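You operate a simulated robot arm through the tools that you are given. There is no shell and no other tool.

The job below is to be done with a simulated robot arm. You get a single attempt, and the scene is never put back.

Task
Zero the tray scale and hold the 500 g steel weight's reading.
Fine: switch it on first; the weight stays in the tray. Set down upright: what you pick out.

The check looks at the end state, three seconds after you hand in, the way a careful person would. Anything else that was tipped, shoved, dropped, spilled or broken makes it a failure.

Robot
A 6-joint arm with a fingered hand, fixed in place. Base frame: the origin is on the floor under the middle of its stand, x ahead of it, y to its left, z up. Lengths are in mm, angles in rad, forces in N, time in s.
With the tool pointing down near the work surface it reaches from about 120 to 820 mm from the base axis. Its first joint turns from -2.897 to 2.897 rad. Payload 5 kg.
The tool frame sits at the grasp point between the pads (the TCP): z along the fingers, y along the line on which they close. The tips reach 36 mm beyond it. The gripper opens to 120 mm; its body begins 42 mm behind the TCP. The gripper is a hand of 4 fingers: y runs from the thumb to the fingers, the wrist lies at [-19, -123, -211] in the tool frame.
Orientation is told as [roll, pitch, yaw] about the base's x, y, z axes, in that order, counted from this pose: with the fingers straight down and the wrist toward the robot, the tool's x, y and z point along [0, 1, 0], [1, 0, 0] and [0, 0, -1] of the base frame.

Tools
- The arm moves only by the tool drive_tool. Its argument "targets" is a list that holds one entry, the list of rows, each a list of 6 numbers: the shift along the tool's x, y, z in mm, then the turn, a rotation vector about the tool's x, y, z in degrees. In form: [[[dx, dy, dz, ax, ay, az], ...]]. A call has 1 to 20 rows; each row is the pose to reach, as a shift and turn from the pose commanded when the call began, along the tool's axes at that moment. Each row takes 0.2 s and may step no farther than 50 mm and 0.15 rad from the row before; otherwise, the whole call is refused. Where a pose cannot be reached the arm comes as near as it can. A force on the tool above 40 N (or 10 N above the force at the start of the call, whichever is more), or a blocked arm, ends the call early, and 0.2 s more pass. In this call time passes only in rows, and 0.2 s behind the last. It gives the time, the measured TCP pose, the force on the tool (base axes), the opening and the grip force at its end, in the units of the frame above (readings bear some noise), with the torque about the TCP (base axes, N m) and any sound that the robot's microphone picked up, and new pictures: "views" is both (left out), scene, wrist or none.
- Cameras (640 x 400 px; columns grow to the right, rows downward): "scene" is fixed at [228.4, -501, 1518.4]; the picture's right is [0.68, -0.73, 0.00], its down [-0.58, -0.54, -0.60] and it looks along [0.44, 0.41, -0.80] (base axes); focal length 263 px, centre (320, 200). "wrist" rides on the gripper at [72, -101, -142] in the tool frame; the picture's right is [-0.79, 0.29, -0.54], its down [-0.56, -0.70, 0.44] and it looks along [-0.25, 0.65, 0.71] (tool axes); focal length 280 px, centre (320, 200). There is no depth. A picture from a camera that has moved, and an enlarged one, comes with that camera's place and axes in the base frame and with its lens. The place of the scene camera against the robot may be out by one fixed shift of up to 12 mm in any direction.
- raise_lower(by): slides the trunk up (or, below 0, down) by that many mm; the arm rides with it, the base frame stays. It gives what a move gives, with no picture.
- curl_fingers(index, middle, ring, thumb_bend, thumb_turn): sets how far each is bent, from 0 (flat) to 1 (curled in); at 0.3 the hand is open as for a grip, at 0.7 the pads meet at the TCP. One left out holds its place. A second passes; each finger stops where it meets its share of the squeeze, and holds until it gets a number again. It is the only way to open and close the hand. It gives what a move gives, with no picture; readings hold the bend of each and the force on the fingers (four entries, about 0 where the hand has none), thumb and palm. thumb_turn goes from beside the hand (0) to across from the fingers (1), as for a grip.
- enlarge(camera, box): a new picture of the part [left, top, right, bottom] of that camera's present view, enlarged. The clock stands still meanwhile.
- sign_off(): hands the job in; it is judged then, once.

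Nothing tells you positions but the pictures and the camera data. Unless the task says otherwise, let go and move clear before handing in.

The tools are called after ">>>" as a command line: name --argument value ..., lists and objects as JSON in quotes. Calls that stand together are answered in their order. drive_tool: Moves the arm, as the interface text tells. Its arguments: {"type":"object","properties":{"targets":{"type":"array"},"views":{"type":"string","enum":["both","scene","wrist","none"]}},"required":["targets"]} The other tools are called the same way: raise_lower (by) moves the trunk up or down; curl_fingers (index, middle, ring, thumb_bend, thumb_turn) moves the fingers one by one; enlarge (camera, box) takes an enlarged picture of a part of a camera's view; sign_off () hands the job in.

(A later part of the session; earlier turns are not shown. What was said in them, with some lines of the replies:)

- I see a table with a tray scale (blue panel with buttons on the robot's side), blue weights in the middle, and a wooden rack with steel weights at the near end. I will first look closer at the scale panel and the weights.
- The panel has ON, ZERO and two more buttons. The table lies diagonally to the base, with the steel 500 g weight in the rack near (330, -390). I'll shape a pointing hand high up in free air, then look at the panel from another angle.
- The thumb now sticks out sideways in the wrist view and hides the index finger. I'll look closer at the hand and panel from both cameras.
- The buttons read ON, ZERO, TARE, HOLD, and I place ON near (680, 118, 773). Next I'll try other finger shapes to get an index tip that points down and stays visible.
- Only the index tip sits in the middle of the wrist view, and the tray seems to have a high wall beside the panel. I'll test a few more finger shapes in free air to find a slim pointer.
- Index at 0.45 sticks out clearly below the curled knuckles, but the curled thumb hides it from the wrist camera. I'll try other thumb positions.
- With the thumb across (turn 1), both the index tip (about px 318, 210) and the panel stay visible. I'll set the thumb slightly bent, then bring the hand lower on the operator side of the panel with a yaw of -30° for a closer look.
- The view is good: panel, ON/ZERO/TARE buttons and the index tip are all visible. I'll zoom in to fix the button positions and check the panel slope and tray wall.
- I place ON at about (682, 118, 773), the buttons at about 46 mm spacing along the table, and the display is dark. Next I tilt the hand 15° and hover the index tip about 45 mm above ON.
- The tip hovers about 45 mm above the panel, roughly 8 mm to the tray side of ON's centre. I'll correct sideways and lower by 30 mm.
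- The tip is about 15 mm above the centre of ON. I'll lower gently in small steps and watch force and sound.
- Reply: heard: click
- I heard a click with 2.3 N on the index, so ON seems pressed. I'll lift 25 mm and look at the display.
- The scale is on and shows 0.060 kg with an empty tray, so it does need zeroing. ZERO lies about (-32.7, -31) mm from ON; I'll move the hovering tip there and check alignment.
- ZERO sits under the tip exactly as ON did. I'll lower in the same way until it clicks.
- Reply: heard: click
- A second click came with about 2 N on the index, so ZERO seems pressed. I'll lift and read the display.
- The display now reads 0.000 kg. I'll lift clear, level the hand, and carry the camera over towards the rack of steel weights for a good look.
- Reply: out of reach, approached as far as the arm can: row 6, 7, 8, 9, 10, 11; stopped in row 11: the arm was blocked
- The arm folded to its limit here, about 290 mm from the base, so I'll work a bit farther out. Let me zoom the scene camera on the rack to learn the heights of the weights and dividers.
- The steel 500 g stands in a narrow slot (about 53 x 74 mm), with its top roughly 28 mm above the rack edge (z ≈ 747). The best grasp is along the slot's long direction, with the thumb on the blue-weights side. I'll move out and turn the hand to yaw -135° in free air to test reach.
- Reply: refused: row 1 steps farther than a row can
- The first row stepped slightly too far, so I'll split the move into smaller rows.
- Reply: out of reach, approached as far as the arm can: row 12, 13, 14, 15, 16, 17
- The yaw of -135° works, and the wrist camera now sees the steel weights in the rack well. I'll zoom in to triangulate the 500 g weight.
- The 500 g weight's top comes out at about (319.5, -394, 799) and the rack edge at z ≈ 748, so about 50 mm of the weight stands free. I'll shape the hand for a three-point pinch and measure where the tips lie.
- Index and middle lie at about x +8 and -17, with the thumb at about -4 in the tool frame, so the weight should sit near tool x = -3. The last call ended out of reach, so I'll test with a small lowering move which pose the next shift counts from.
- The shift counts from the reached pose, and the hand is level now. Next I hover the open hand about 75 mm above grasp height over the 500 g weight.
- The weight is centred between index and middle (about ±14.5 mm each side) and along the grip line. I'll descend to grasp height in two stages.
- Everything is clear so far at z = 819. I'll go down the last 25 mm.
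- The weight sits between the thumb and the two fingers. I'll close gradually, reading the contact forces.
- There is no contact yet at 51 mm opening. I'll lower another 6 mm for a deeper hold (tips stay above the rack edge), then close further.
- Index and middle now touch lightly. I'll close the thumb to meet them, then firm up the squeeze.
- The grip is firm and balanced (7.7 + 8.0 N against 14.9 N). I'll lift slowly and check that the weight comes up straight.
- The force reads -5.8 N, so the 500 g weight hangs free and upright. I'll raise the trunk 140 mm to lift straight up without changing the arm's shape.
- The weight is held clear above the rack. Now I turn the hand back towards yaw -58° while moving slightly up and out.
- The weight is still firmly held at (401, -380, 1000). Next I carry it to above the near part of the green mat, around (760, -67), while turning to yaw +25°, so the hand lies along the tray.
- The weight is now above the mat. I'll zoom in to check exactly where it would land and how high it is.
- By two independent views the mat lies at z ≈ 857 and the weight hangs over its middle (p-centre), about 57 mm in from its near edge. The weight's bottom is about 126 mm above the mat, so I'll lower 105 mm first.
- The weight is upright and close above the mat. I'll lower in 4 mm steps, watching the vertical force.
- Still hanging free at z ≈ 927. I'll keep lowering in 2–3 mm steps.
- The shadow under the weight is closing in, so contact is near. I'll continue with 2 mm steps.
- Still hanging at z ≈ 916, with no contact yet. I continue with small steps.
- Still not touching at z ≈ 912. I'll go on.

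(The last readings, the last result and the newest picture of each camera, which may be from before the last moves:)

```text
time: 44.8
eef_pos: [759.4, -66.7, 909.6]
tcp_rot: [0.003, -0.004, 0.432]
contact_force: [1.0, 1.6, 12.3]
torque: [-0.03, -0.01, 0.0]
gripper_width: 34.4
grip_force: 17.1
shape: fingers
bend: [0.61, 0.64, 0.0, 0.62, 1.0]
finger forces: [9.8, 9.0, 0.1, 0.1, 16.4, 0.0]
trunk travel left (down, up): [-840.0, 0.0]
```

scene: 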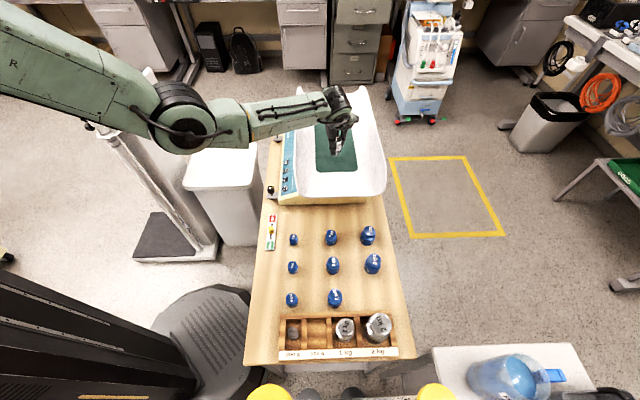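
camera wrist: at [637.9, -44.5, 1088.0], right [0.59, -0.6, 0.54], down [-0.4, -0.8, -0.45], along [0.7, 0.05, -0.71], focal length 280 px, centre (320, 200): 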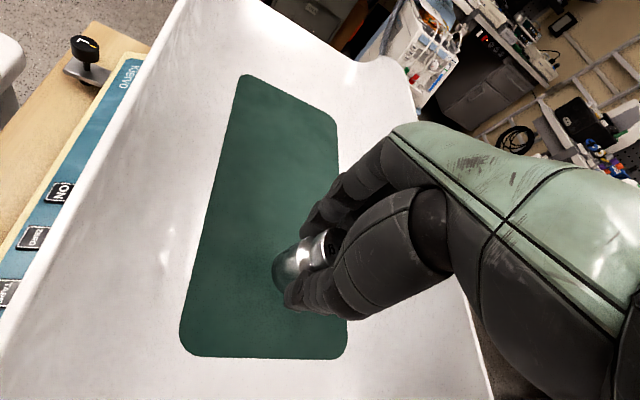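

The weight touched down at z ≈ 911 and is now lightly pressed. I'll ease up 3 mm, then open gradually.

>>> drive_tool --targets '[[[0, 0, -3, 0, 0, 0]]]' --views "none"

>>> curl_fingers --index 0.59 --middle 0.61 --thumb_bend 0.59

>>> enlarge --camera "scene" --box '[320, 110, 370, 180]'

>>> enlarge --camera "wrist" --box '[220, 160, 400, 340]'

```text
time: 45.2
eef_pos: [759.7, -67.2, 909.8]
tcp_rot: [0.008, -0.001, 0.431]
contact_force: [2.6, 2.2, 4.6]
torque: [-0.02, -0.08, 0.02]
gripper_width: 34.1
grip_force: 17.2
shape: fingers
bend: [0.61, 0.64, 0.0, 0.62, 1.0]
finger forces: [9.9, 9.6, 0.0, 0.1, 15.1, 0.0]
trunk travel left (down, up): [-840.0, 0.0]
```

```text
time: 46.2
eef_pos: [759.2, -66.8, 908.9]
tcp_rot: [0.006, 0.001, 0.433]
contact_force: [-0.3, -0.7, -0.4]
torque: [0.01, -0.03, 0.01]
gripper_width: 39.1
grip_force: 1.0
shape: fingers
bend: [0.59, 0.61, 0.0, 0.58, 1.0]
finger forces: [0.3, 0.8, 0.0, 0.1, 1.1, 0.0]
trunk travel left (down, up): [-840.0, 0.0]
```

```text
5.71 times, centred on (345, 145) of scene
camera zoom: at [228.4, -501.0, 1518.4], right [0.68, -0.73, 0.0], down [-0.58, -0.54, -0.6], along [0.44, 0.41, -0.8], focal length 1505 px, centre (177, 514)
```

zoom: 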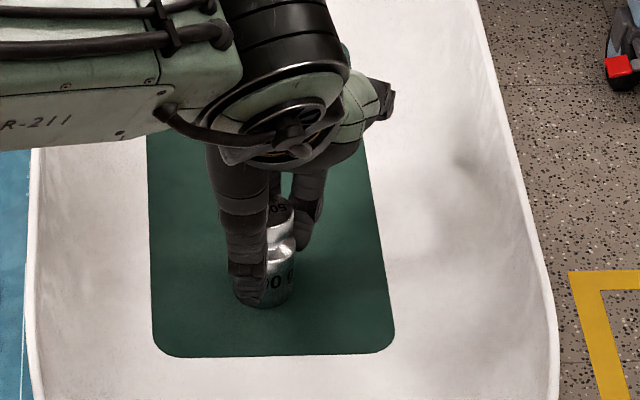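

```text
2.22 times, centred on (310, 250) of wrist
camera zoom: at [637.0, -44.6, 1052.7], right [0.59, -0.6, 0.54], down [-0.4, -0.8, -0.45], along [0.7, 0.05, -0.71], focal length 623 px, centre (342, 89)
```

zoom: 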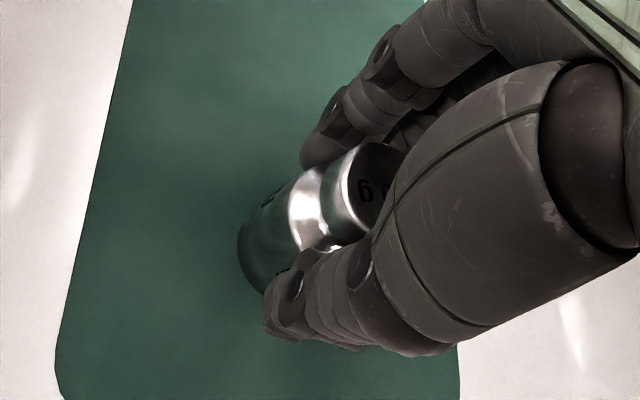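

The weight stands on the mat with almost no grip left. I'll open the fingers fully and rise straight up.

>>> curl_fingers --index 0.54 --middle 0.54 --thumb_bend 0.52

>>> curl_fingers --index 0.45 --middle 0.45 --thumb_bend 0.4

>>> enlarge --camera "wrist" --box '[220, 160, 400, 340]'

```text
time: 47.2
eef_pos: [759.4, -67.1, 909.7]
tcp_rot: [0.004, -0.001, 0.431]
contact_force: [-0.4, -0.2, 0.1]
torque: [-0.02, 0.02, -0.01]
gripper_width: 54.6
grip_force: 0.0
shape: fingers
bend: [0.54, 0.54, 0.0, 0.52, 1.0]
finger forces: [0.1, 0.0, 0.0, 0.0, 0.0, 0.1]
trunk travel left (down, up): [-840.0, 0.0]
```

```text
time: 48.2
eef_pos: [759.3, -68.2, 910.4]
tcp_rot: [0.005, 0.0, 0.432]
contact_force: [0.2, -0.3, -0.8]
torque: [-0.07, 0.0, -0.01]
gripper_width: 85.9
grip_force: 0.1
shape: fingers
bend: [0.45, 0.45, 0.0, 0.4, 0.99]
finger forces: [0.0, 0.1, 0.1, 0.0, 0.0, 0.0]
trunk travel left (down, up): [-840.0, 0.0]
```

```text
2.22 times, centred on (310, 250) of wrist
camera zoom: at [637.2, -44.5, 1052.9], right [0.59, -0.6, 0.54], down [-0.4, -0.8, -0.45], along [0.7, 0.05, -0.71], focal length 623 px, centre (342, 89)
```

zoom: 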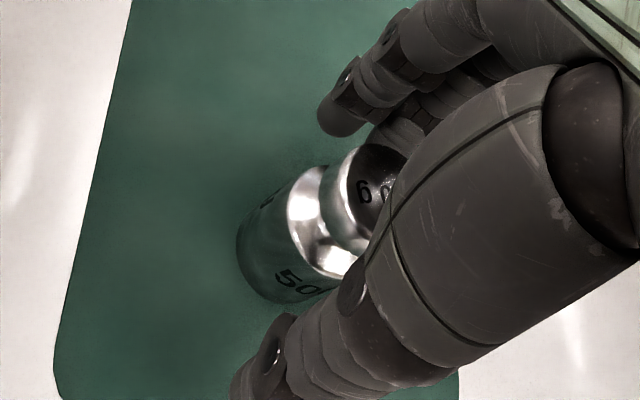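

The weight stands upright and free on the mat, with the hand open around it. I'll rise straight up clear of it and look at the display.

>>> drive_tool --targets '[[[0, 0, -15, 0, 0, 0], [0, 0, -40, 0, 0, 0], [0, 0, -75, 0, 0, 0], [0, 0, -110, 0, 0, 0], [0, 0, -140, 0, 0, 0]]]' --views "both"

>>> enlarge --camera "scene" --box '[280, 80, 400, 210]'

```text
time: 49.4
eef_pos: [759.1, -66.2, 1050.1]
tcp_rot: [0.004, -0.003, 0.434]
contact_force: [-0.3, -0.7, 1.2]
torque: [-0.04, 0.02, 0.02]
gripper_width: 86.2
grip_force: 0.0
shape: fingers
bend: [0.45, 0.45, 0.0, 0.4, 0.99]
finger forces: [0.0, 0.0, 0.0, 0.1, 0.0, 0.0]
trunk travel left (down, up): [-840.0, 0.0]
camera wrist: at [637.0, -43.9, 1192.6], right [0.59, -0.6, 0.54], down [-0.4, -0.8, -0.45], along [0.7, 0.05, -0.71], focal length 280 px, centre (320, 200)
```

scene: 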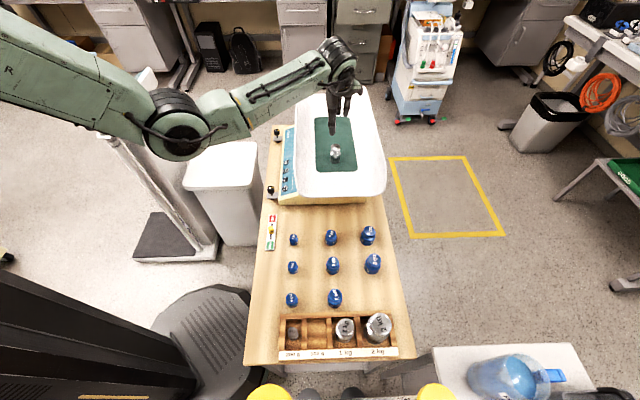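
wrist: 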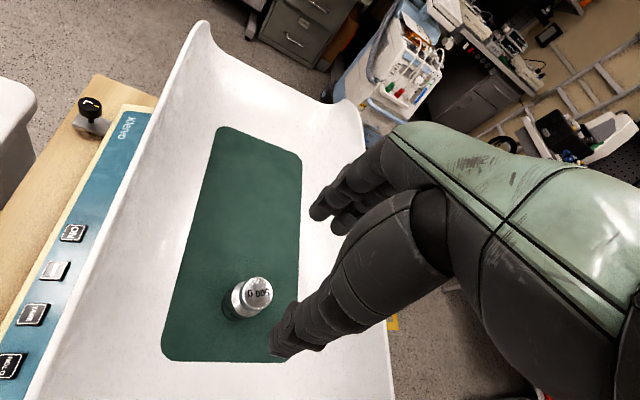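

```text
3.08 times, centred on (340, 145) of scene
camera zoom: at [228.4, -501.0, 1518.4], right [0.68, -0.73, 0.0], down [-0.58, -0.54, -0.6], along [0.44, 0.41, -0.8], focal length 810 px, centre (258, 369)
```

zoom: 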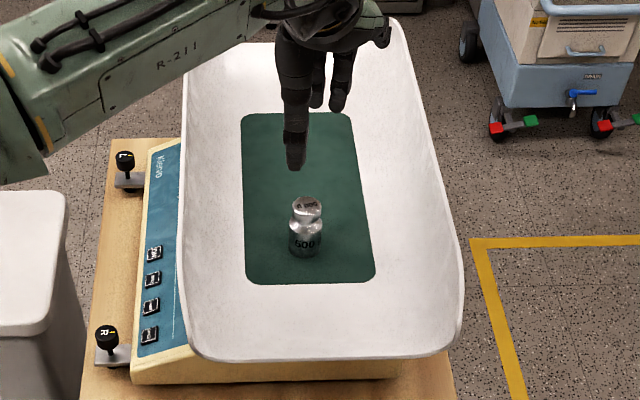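

The 500 g weight stands upright on the mat. I'll make the pointing hand again and carry it over to the HOLD side of the panel at safe height, turning to yaw -30°.

>>> curl_fingers --index 0.42 --middle 1 --ring 1 --thumb_bend 0.2 --thumb_turn 1

>>> drive_tool --targets '[[[23.9, -18.5, 0, 0, 0, 6.9], [47.8, -37.1, 0, 0, 0, 13.8], [71.7, -55.6, 0, 0, 0, 20.7], [95.6, -74.2, 0, 0, 0, 27.6], [119.5, -92.7, 0, 0, 0, 34.5], [143.4, -111.2, 0, 0, 0, 41.4], [167.3, -129.8, 0, 0, 0, 48.2], [191.2, -148.3, 0, 0, 0, 55]]]' --views "both"

```text
time: 50.4
eef_pos: [760.1, -67.1, 1048.9]
tcp_rot: [0.003, -0.003, 0.433]
contact_force: [0.1, 0.4, 0.2]
torque: [0.03, -0.04, -0.02]
gripper_width: 115.4
grip_force: 0.1
shape: fingers
bend: [0.42, 1.0, 1.0, 0.2, 0.97]
finger forces: [0.0, 0.0, 0.0, 0.0, 0.0, 0.0]
trunk travel left (down, up): [-840.0, 0.0]
```

```text
time: 52.2
eef_pos: [542.8, 44.0, 1051.6]
tcp_rot: [0.003, 0.002, -0.531]
contact_force: [0.5, 0.3, 0.2]
torque: [0.02, -0.02, 0.01]
gripper_width: 115.5
grip_force: 0.0
shape: fingers
bend: [0.42, 1.0, 1.0, 0.2, 0.97]
finger forces: [0.0, 0.0, 0.0, 0.1, 0.1, 0.0]
trunk travel left (down, up): [-840.0, 0.0]
camera wrist: at [492.4, 157.1, 1194.7], right [-0.15, -0.83, 0.54], down [-0.89, -0.13, -0.44], along [0.44, -0.54, -0.72], focal length 280 px, centre (320, 200)
```

scene: 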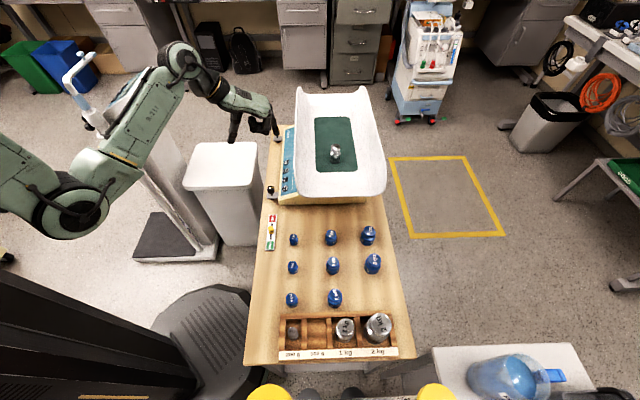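
wrist: 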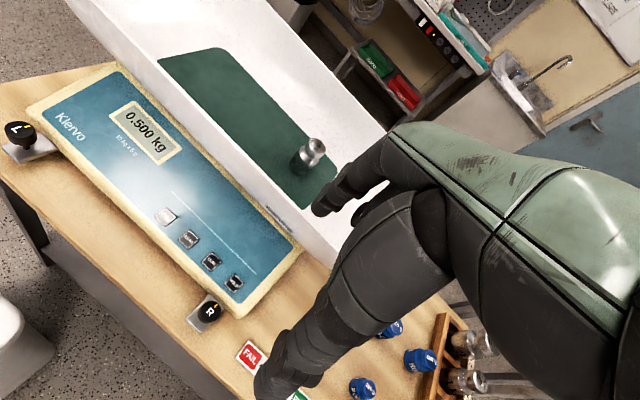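

The display shows 0.500 kg with the weight in the tray, and HOLD lies at about (584.6, 21, 773). I'll lower the trunk back by 140 mm, then tilt and hover the index over HOLD.

>>> raise_lower --by -70

>>> raise_lower --by -70

>>> enlarge --camera "wrist" --box '[0, 0, 640, 400]'

```text
time: 53.2
eef_pos: [543.2, 43.5, 980.3]
tcp_rot: [0.003, 0.002, -0.527]
contact_force: [-0.7, 0.6, -0.4]
torque: [-0.04, -0.05, 0.03]
gripper_width: 115.2
grip_force: 0.0
shape: fingers
bend: [0.42, 1.0, 1.0, 0.2, 0.97]
finger forces: [0.0, 0.1, 0.0, 0.1, 0.0, 0.0]
trunk travel left (down, up): [-770.0, 70.0]
```

```text
time: 54.3
eef_pos: [544.2, 43.5, 911.2]
tcp_rot: [0.005, 0.001, -0.529]
contact_force: [-0.6, -0.8, -0.2]
torque: [0.02, -0.04, 0.03]
gripper_width: 115.0
grip_force: 0.1
shape: fingers
bend: [0.42, 1.0, 1.0, 0.2, 0.97]
finger forces: [0.0, 0.0, 0.0, 0.0, 0.0, 0.0]
trunk travel left (down, up): [-700.0, 140.0]
```

```text
1.00 times, centred on (320, 200) of wrist (not enlarged: the box is as wide or as high as the picture)
camera zoom: at [493.2, 156.7, 1054.5], right [-0.15, -0.83, 0.54], down [-0.89, -0.13, -0.44], along [0.44, -0.54, -0.72], focal length 280 px, centre (320, 200)
```

zoom: 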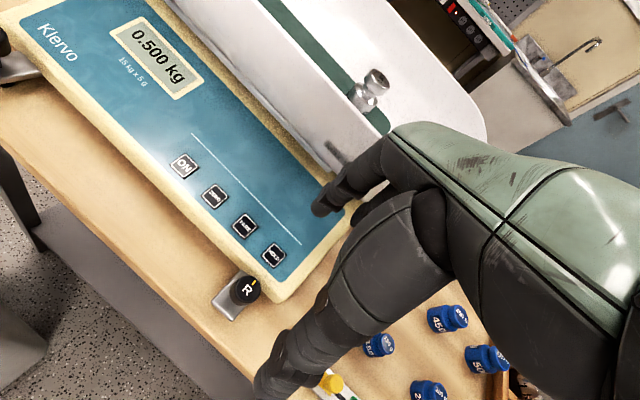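

The panel is in view and still reads 0.500 kg. I'll tilt 15° and bring the tip to about 25 mm above HOLD.

>>> drive_tool --targets '[[[-2, 1, 20, 5, 0, 0], [-4, 2, 40, 10, 0, 0], [-5.3, 3.1, 61, 15, 0, 0]]]' --views "wrist"

>>> enlarge --camera "wrist" --box '[240, 140, 380, 280]'

>>> enlarge --camera "scene" --box '[260, 145, 310, 215]'

```text
time: 55.1
eef_pos: [544.1, 37.9, 850.7]
tcp_rot: [0.002, 0.265, -0.526]
contact_force: [-0.6, -0.1, 1.0]
torque: [0.01, 0.01, 0.02]
gripper_width: 115.0
grip_force: 0.1
shape: fingers
bend: [0.42, 1.0, 1.0, 0.2, 0.97]
finger forces: [0.0, 0.0, 0.0, 0.0, 0.1, 0.1]
trunk travel left (down, up): [-700.0, 140.0]
camera wrist: at [528.1, 130.2, 1015.2], right [-0.03, -0.9, 0.44], down [-0.97, -0.09, -0.24], along [0.26, -0.44, -0.86], focal length 280 px, centre (320, 200)
```

wrist: 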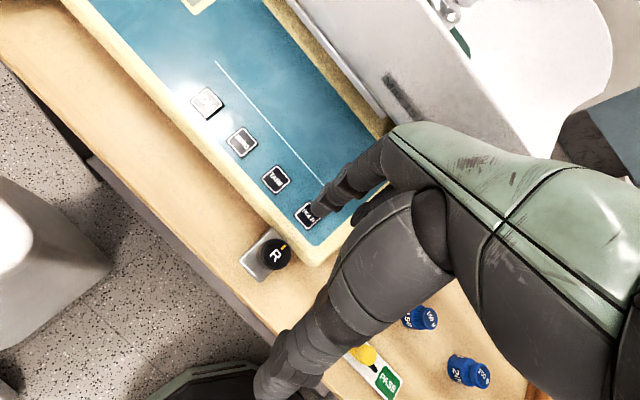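

```text
2.86 times, centred on (310, 210) of wrist
camera zoom: at [528.1, 130.2, 1015.2], right [-0.03, -0.9, 0.44], down [-0.97, -0.09, -0.24], along [0.26, -0.44, -0.86], focal length 801 px, centre (349, 171)
```

zoom: 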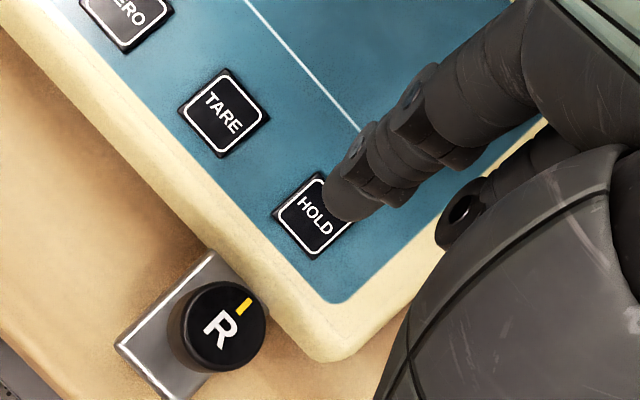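

```text
5.71 times, centred on (285, 180) of scene
camera zoom: at [228.4, -501.0, 1518.4], right [0.68, -0.73, 0.0], down [-0.58, -0.54, -0.6], along [0.44, 0.41, -0.8], focal length 1505 px, centre (520, 314)
```

zoom: 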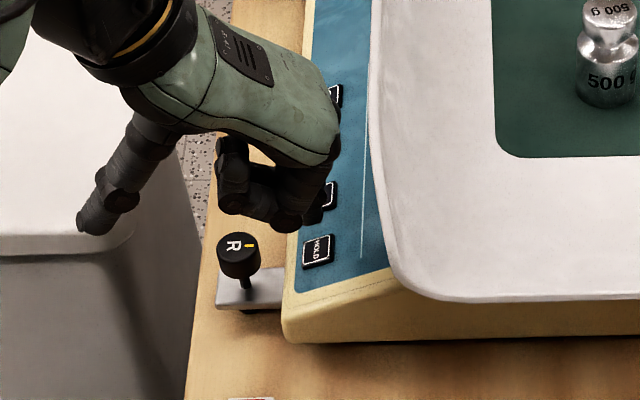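

HOLD is under the tip, only about 2 mm off the reference alignment, and the R knob stays clear of the hand. I'll correct that and lower gently until it clicks.

>>> drive_tool --targets '[[[-1.9, 1.4, 10, 0, 0, 0], [-1.9, 4.3, 20.8, 0, 0, 0]]]' --views "none"

>>> enlarge --camera "wrist" --box '[240, 140, 380, 280]'

>>> enlarge --camera "scene" --box '[260, 145, 310, 215]'

```text
time: 55.7
eef_pos: [541.6, 36.6, 829.2]
tcp_rot: [0.002, 0.265, -0.526]
contact_force: [-0.1, -0.7, 0.0]
torque: [-0.02, -0.03, -0.01]
gripper_width: 115.6
grip_force: 0.0
shape: fingers
bend: [0.42, 1.0, 1.0, 0.2, 0.97]
finger forces: [0.1, 0.1, 0.1, 0.1, 0.0, 0.0]
trunk travel left (down, up): [-700.0, 140.0]
```

```text
2.86 times, centred on (310, 210) of wrist
camera zoom: at [525.6, 129.0, 993.7], right [-0.04, -0.89, 0.45], down [-0.97, -0.08, -0.25], along [0.26, -0.44, -0.86], focal length 801 px, centre (349, 171)
```

zoom: 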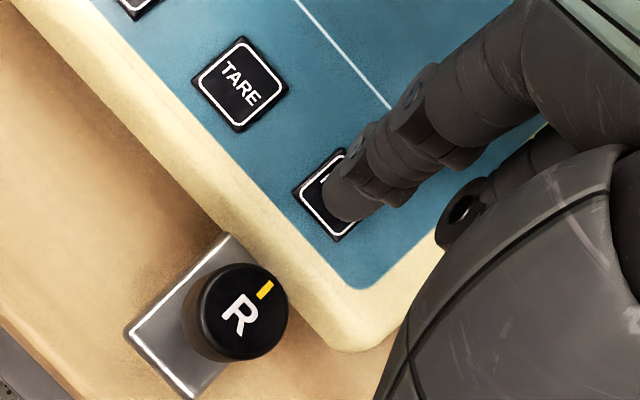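

```text
5.71 times, centred on (285, 180) of scene
camera zoom: at [228.4, -501.0, 1518.4], right [0.68, -0.73, 0.0], down [-0.58, -0.54, -0.6], along [0.44, 0.41, -0.8], focal length 1505 px, centre (520, 314)
```

zoom: 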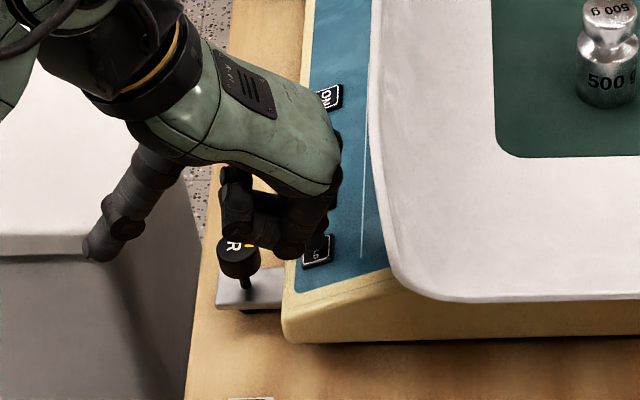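

The tip covers HOLD and the R knob is clear. Now the last small steps until the click.

>>> drive_tool --targets '[[[0, 0.5, 1.93, 0, 0, 0]]]' --views "none"

>>> drive_tool --targets '[[[0, 0.5, 1.93, 0, 0, 0]]]' --views "none"

```text
time: 56.1
eef_pos: [541.7, 35.3, 826.4]
tcp_rot: [0.004, 0.265, -0.528]
contact_force: [0.0, -0.1, -1.1]
torque: [0.0, 0.04, -0.01]
gripper_width: 115.2
grip_force: 0.1
shape: fingers
bend: [0.42, 1.0, 1.0, 0.2, 0.97]
finger forces: [0.0, 0.0, 0.0, 0.0, 0.0, 0.1]
trunk travel left (down, up): [-700.0, 140.0]
```

```text
time: 56.5
eef_pos: [541.8, 36.8, 825.1]
tcp_rot: [0.004, 0.263, -0.525]
contact_force: [-0.7, -0.9, 1.9]
torque: [-0.04, -0.03, -0.01]
gripper_width: 115.2
grip_force: 1.1
shape: fingers
bend: [0.42, 1.0, 1.0, 0.2, 0.97]
finger forces: [1.5, 0.0, 0.2, 0.0, 0.0, 0.1]
trunk travel left (down, up): [-700.0, 140.0]
heard: click
```

HOLD clicked. I'll lift off and read the display.

>>> drive_tool --targets '[[[0, -1.3, -4.8, 0, 0, 0], [0, -9, -33.8, 0, 0, 0], [0, -20, -75, 0, 0, 0], [0, -31, -115.9, 0, 0, 0]]]' --views "both"

>>> enlarge --camera "wrist" --box '[60, 0, 340, 250]'

```text
time: 57.5
eef_pos: [542.2, 36.9, 944.9]
tcp_rot: [0.005, 0.266, -0.527]
contact_force: [-0.8, -0.4, -0.1]
torque: [-0.01, -0.02, 0.0]
gripper_width: 115.2
grip_force: 0.0
shape: fingers
bend: [0.42, 1.0, 1.0, 0.2, 0.97]
finger forces: [0.0, 0.0, 0.0, 0.1, 0.0, 0.1]
trunk travel left (down, up): [-700.0, 140.0]
camera wrist: at [525.3, 129.6, 1109.9], right [-0.03, -0.89, 0.45], down [-0.97, -0.09, -0.25], along [0.26, -0.44, -0.86], focal length 280 px, centre (320, 200)
```

scene: 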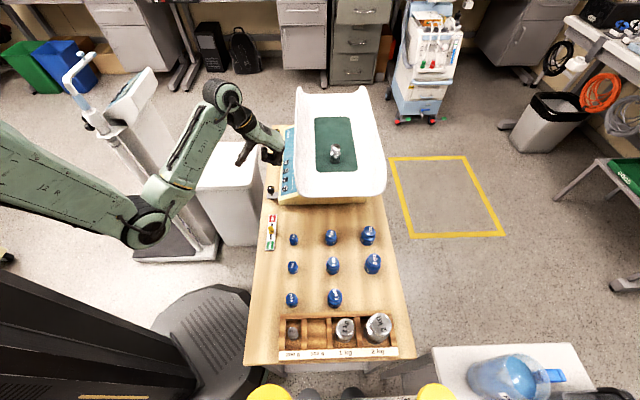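
wrist: 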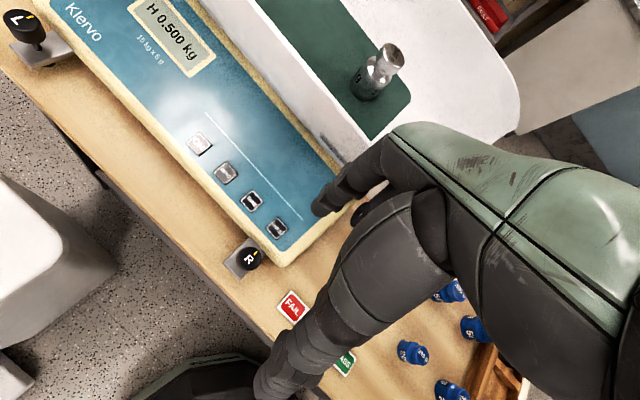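

```text
1.60 times, centred on (200, 125) of wrist
camera zoom: at [525.3, 129.6, 1109.9], right [-0.03, -0.89, 0.45], down [-0.97, -0.09, -0.25], along [0.26, -0.44, -0.86], focal length 449 px, centre (512, 320)
```

zoom: 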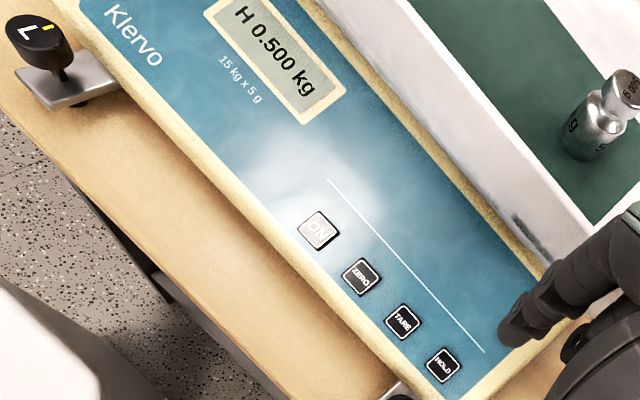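

The display shows "H 0.500 kg", the reading is held and the weight stands upright in the tray. I'll raise the trunk to move further clear and check the rest of the table once more.

>>> raise_lower --by 110

>>> enlarge --camera "scene" --box '[240, 80, 420, 220]'

>>> enlarge --camera "scene" --box '[240, 200, 420, 370]'

>>> enlarge --camera "wrist" --box '[60, 0, 440, 300]'

```text
time: 58.9
eef_pos: [542.5, 37.5, 1054.7]
tcp_rot: [0.002, 0.264, -0.526]
contact_force: [-0.2, -0.6, 0.3]
torque: [-0.01, -0.03, 0.0]
gripper_width: 115.1
grip_force: 0.0
shape: fingers
bend: [0.42, 1.0, 1.0, 0.2, 0.97]
finger forces: [0.0, 0.0, 0.0, 0.0, 0.0, 0.0]
trunk travel left (down, up): [-810.0, 30.0]
```

```text
2.86 times, centred on (330, 150) of scene
camera zoom: at [228.4, -501.0, 1518.4], right [0.68, -0.73, 0.0], down [-0.58, -0.54, -0.6], along [0.44, 0.41, -0.8], focal length 753 px, centre (291, 343)
```

zoom: 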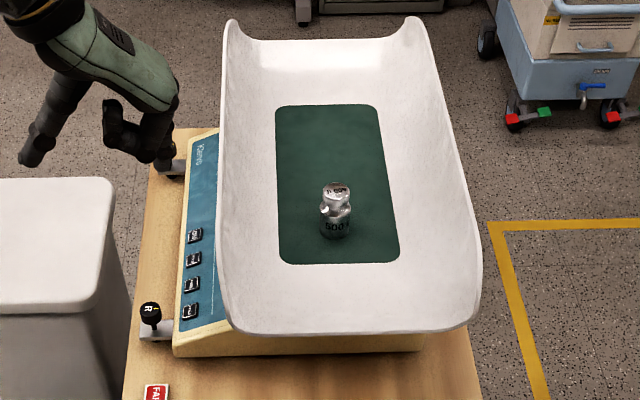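

```text
2.35 times, centred on (330, 285) of scene
camera zoom: at [228.4, -501.0, 1518.4], right [0.68, -0.73, 0.0], down [-0.58, -0.54, -0.6], along [0.44, 0.41, -0.8], focal length 620 px, centre (296, 0)
```

zoom: 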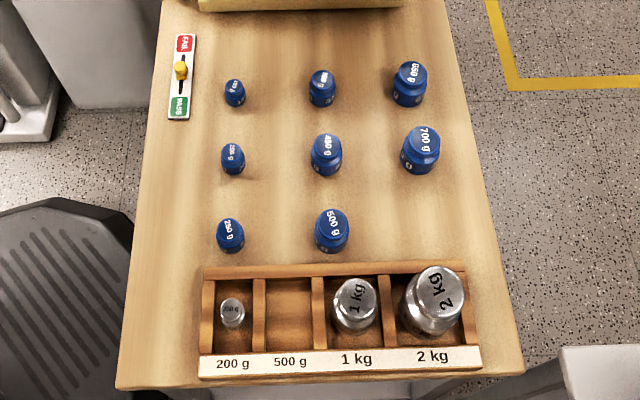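

```text
1.33 times, centred on (250, 150) of wrist
camera zoom: at [525.6, 129.6, 1219.7], right [-0.03, -0.89, 0.45], down [-0.97, -0.09, -0.25], along [0.26, -0.44, -0.86], focal length 374 px, centre (413, 267)
```

zoom: 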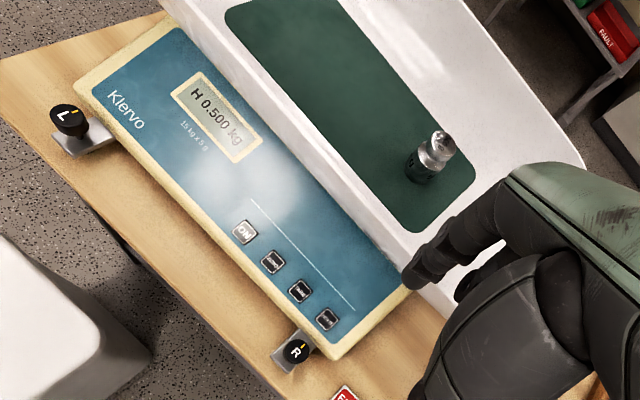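

The display holds "H 0.500 kg", the steel 500 g weight stands upright on the mat, and every other weight, knob and slider is as it was at the start. The hand is clear, so I'm handing in.

>>> sign_off

```text
The job is handed in.
```

The tray scale is on and zeroed, and its display holds the steel weight's reading as "H 0.500 kg". I've handed the job in.

- **Zeroing:** after I switched it on, the empty tray read 0.060 kg. Pressing ZERO brought it to 0.000 kg.
- **Weighing:** I lifted the steel 500 g weight out of its rack slot and set it upright on the green mat. The scale read 0.500 kg before I pressed HOLD.
- **Everything else:** in the last pictures the weight still stands upright in the tray. The other weights, the two knobs and the PASS/FAIL slider look as they did at the start. The hand is open and clear of the table.
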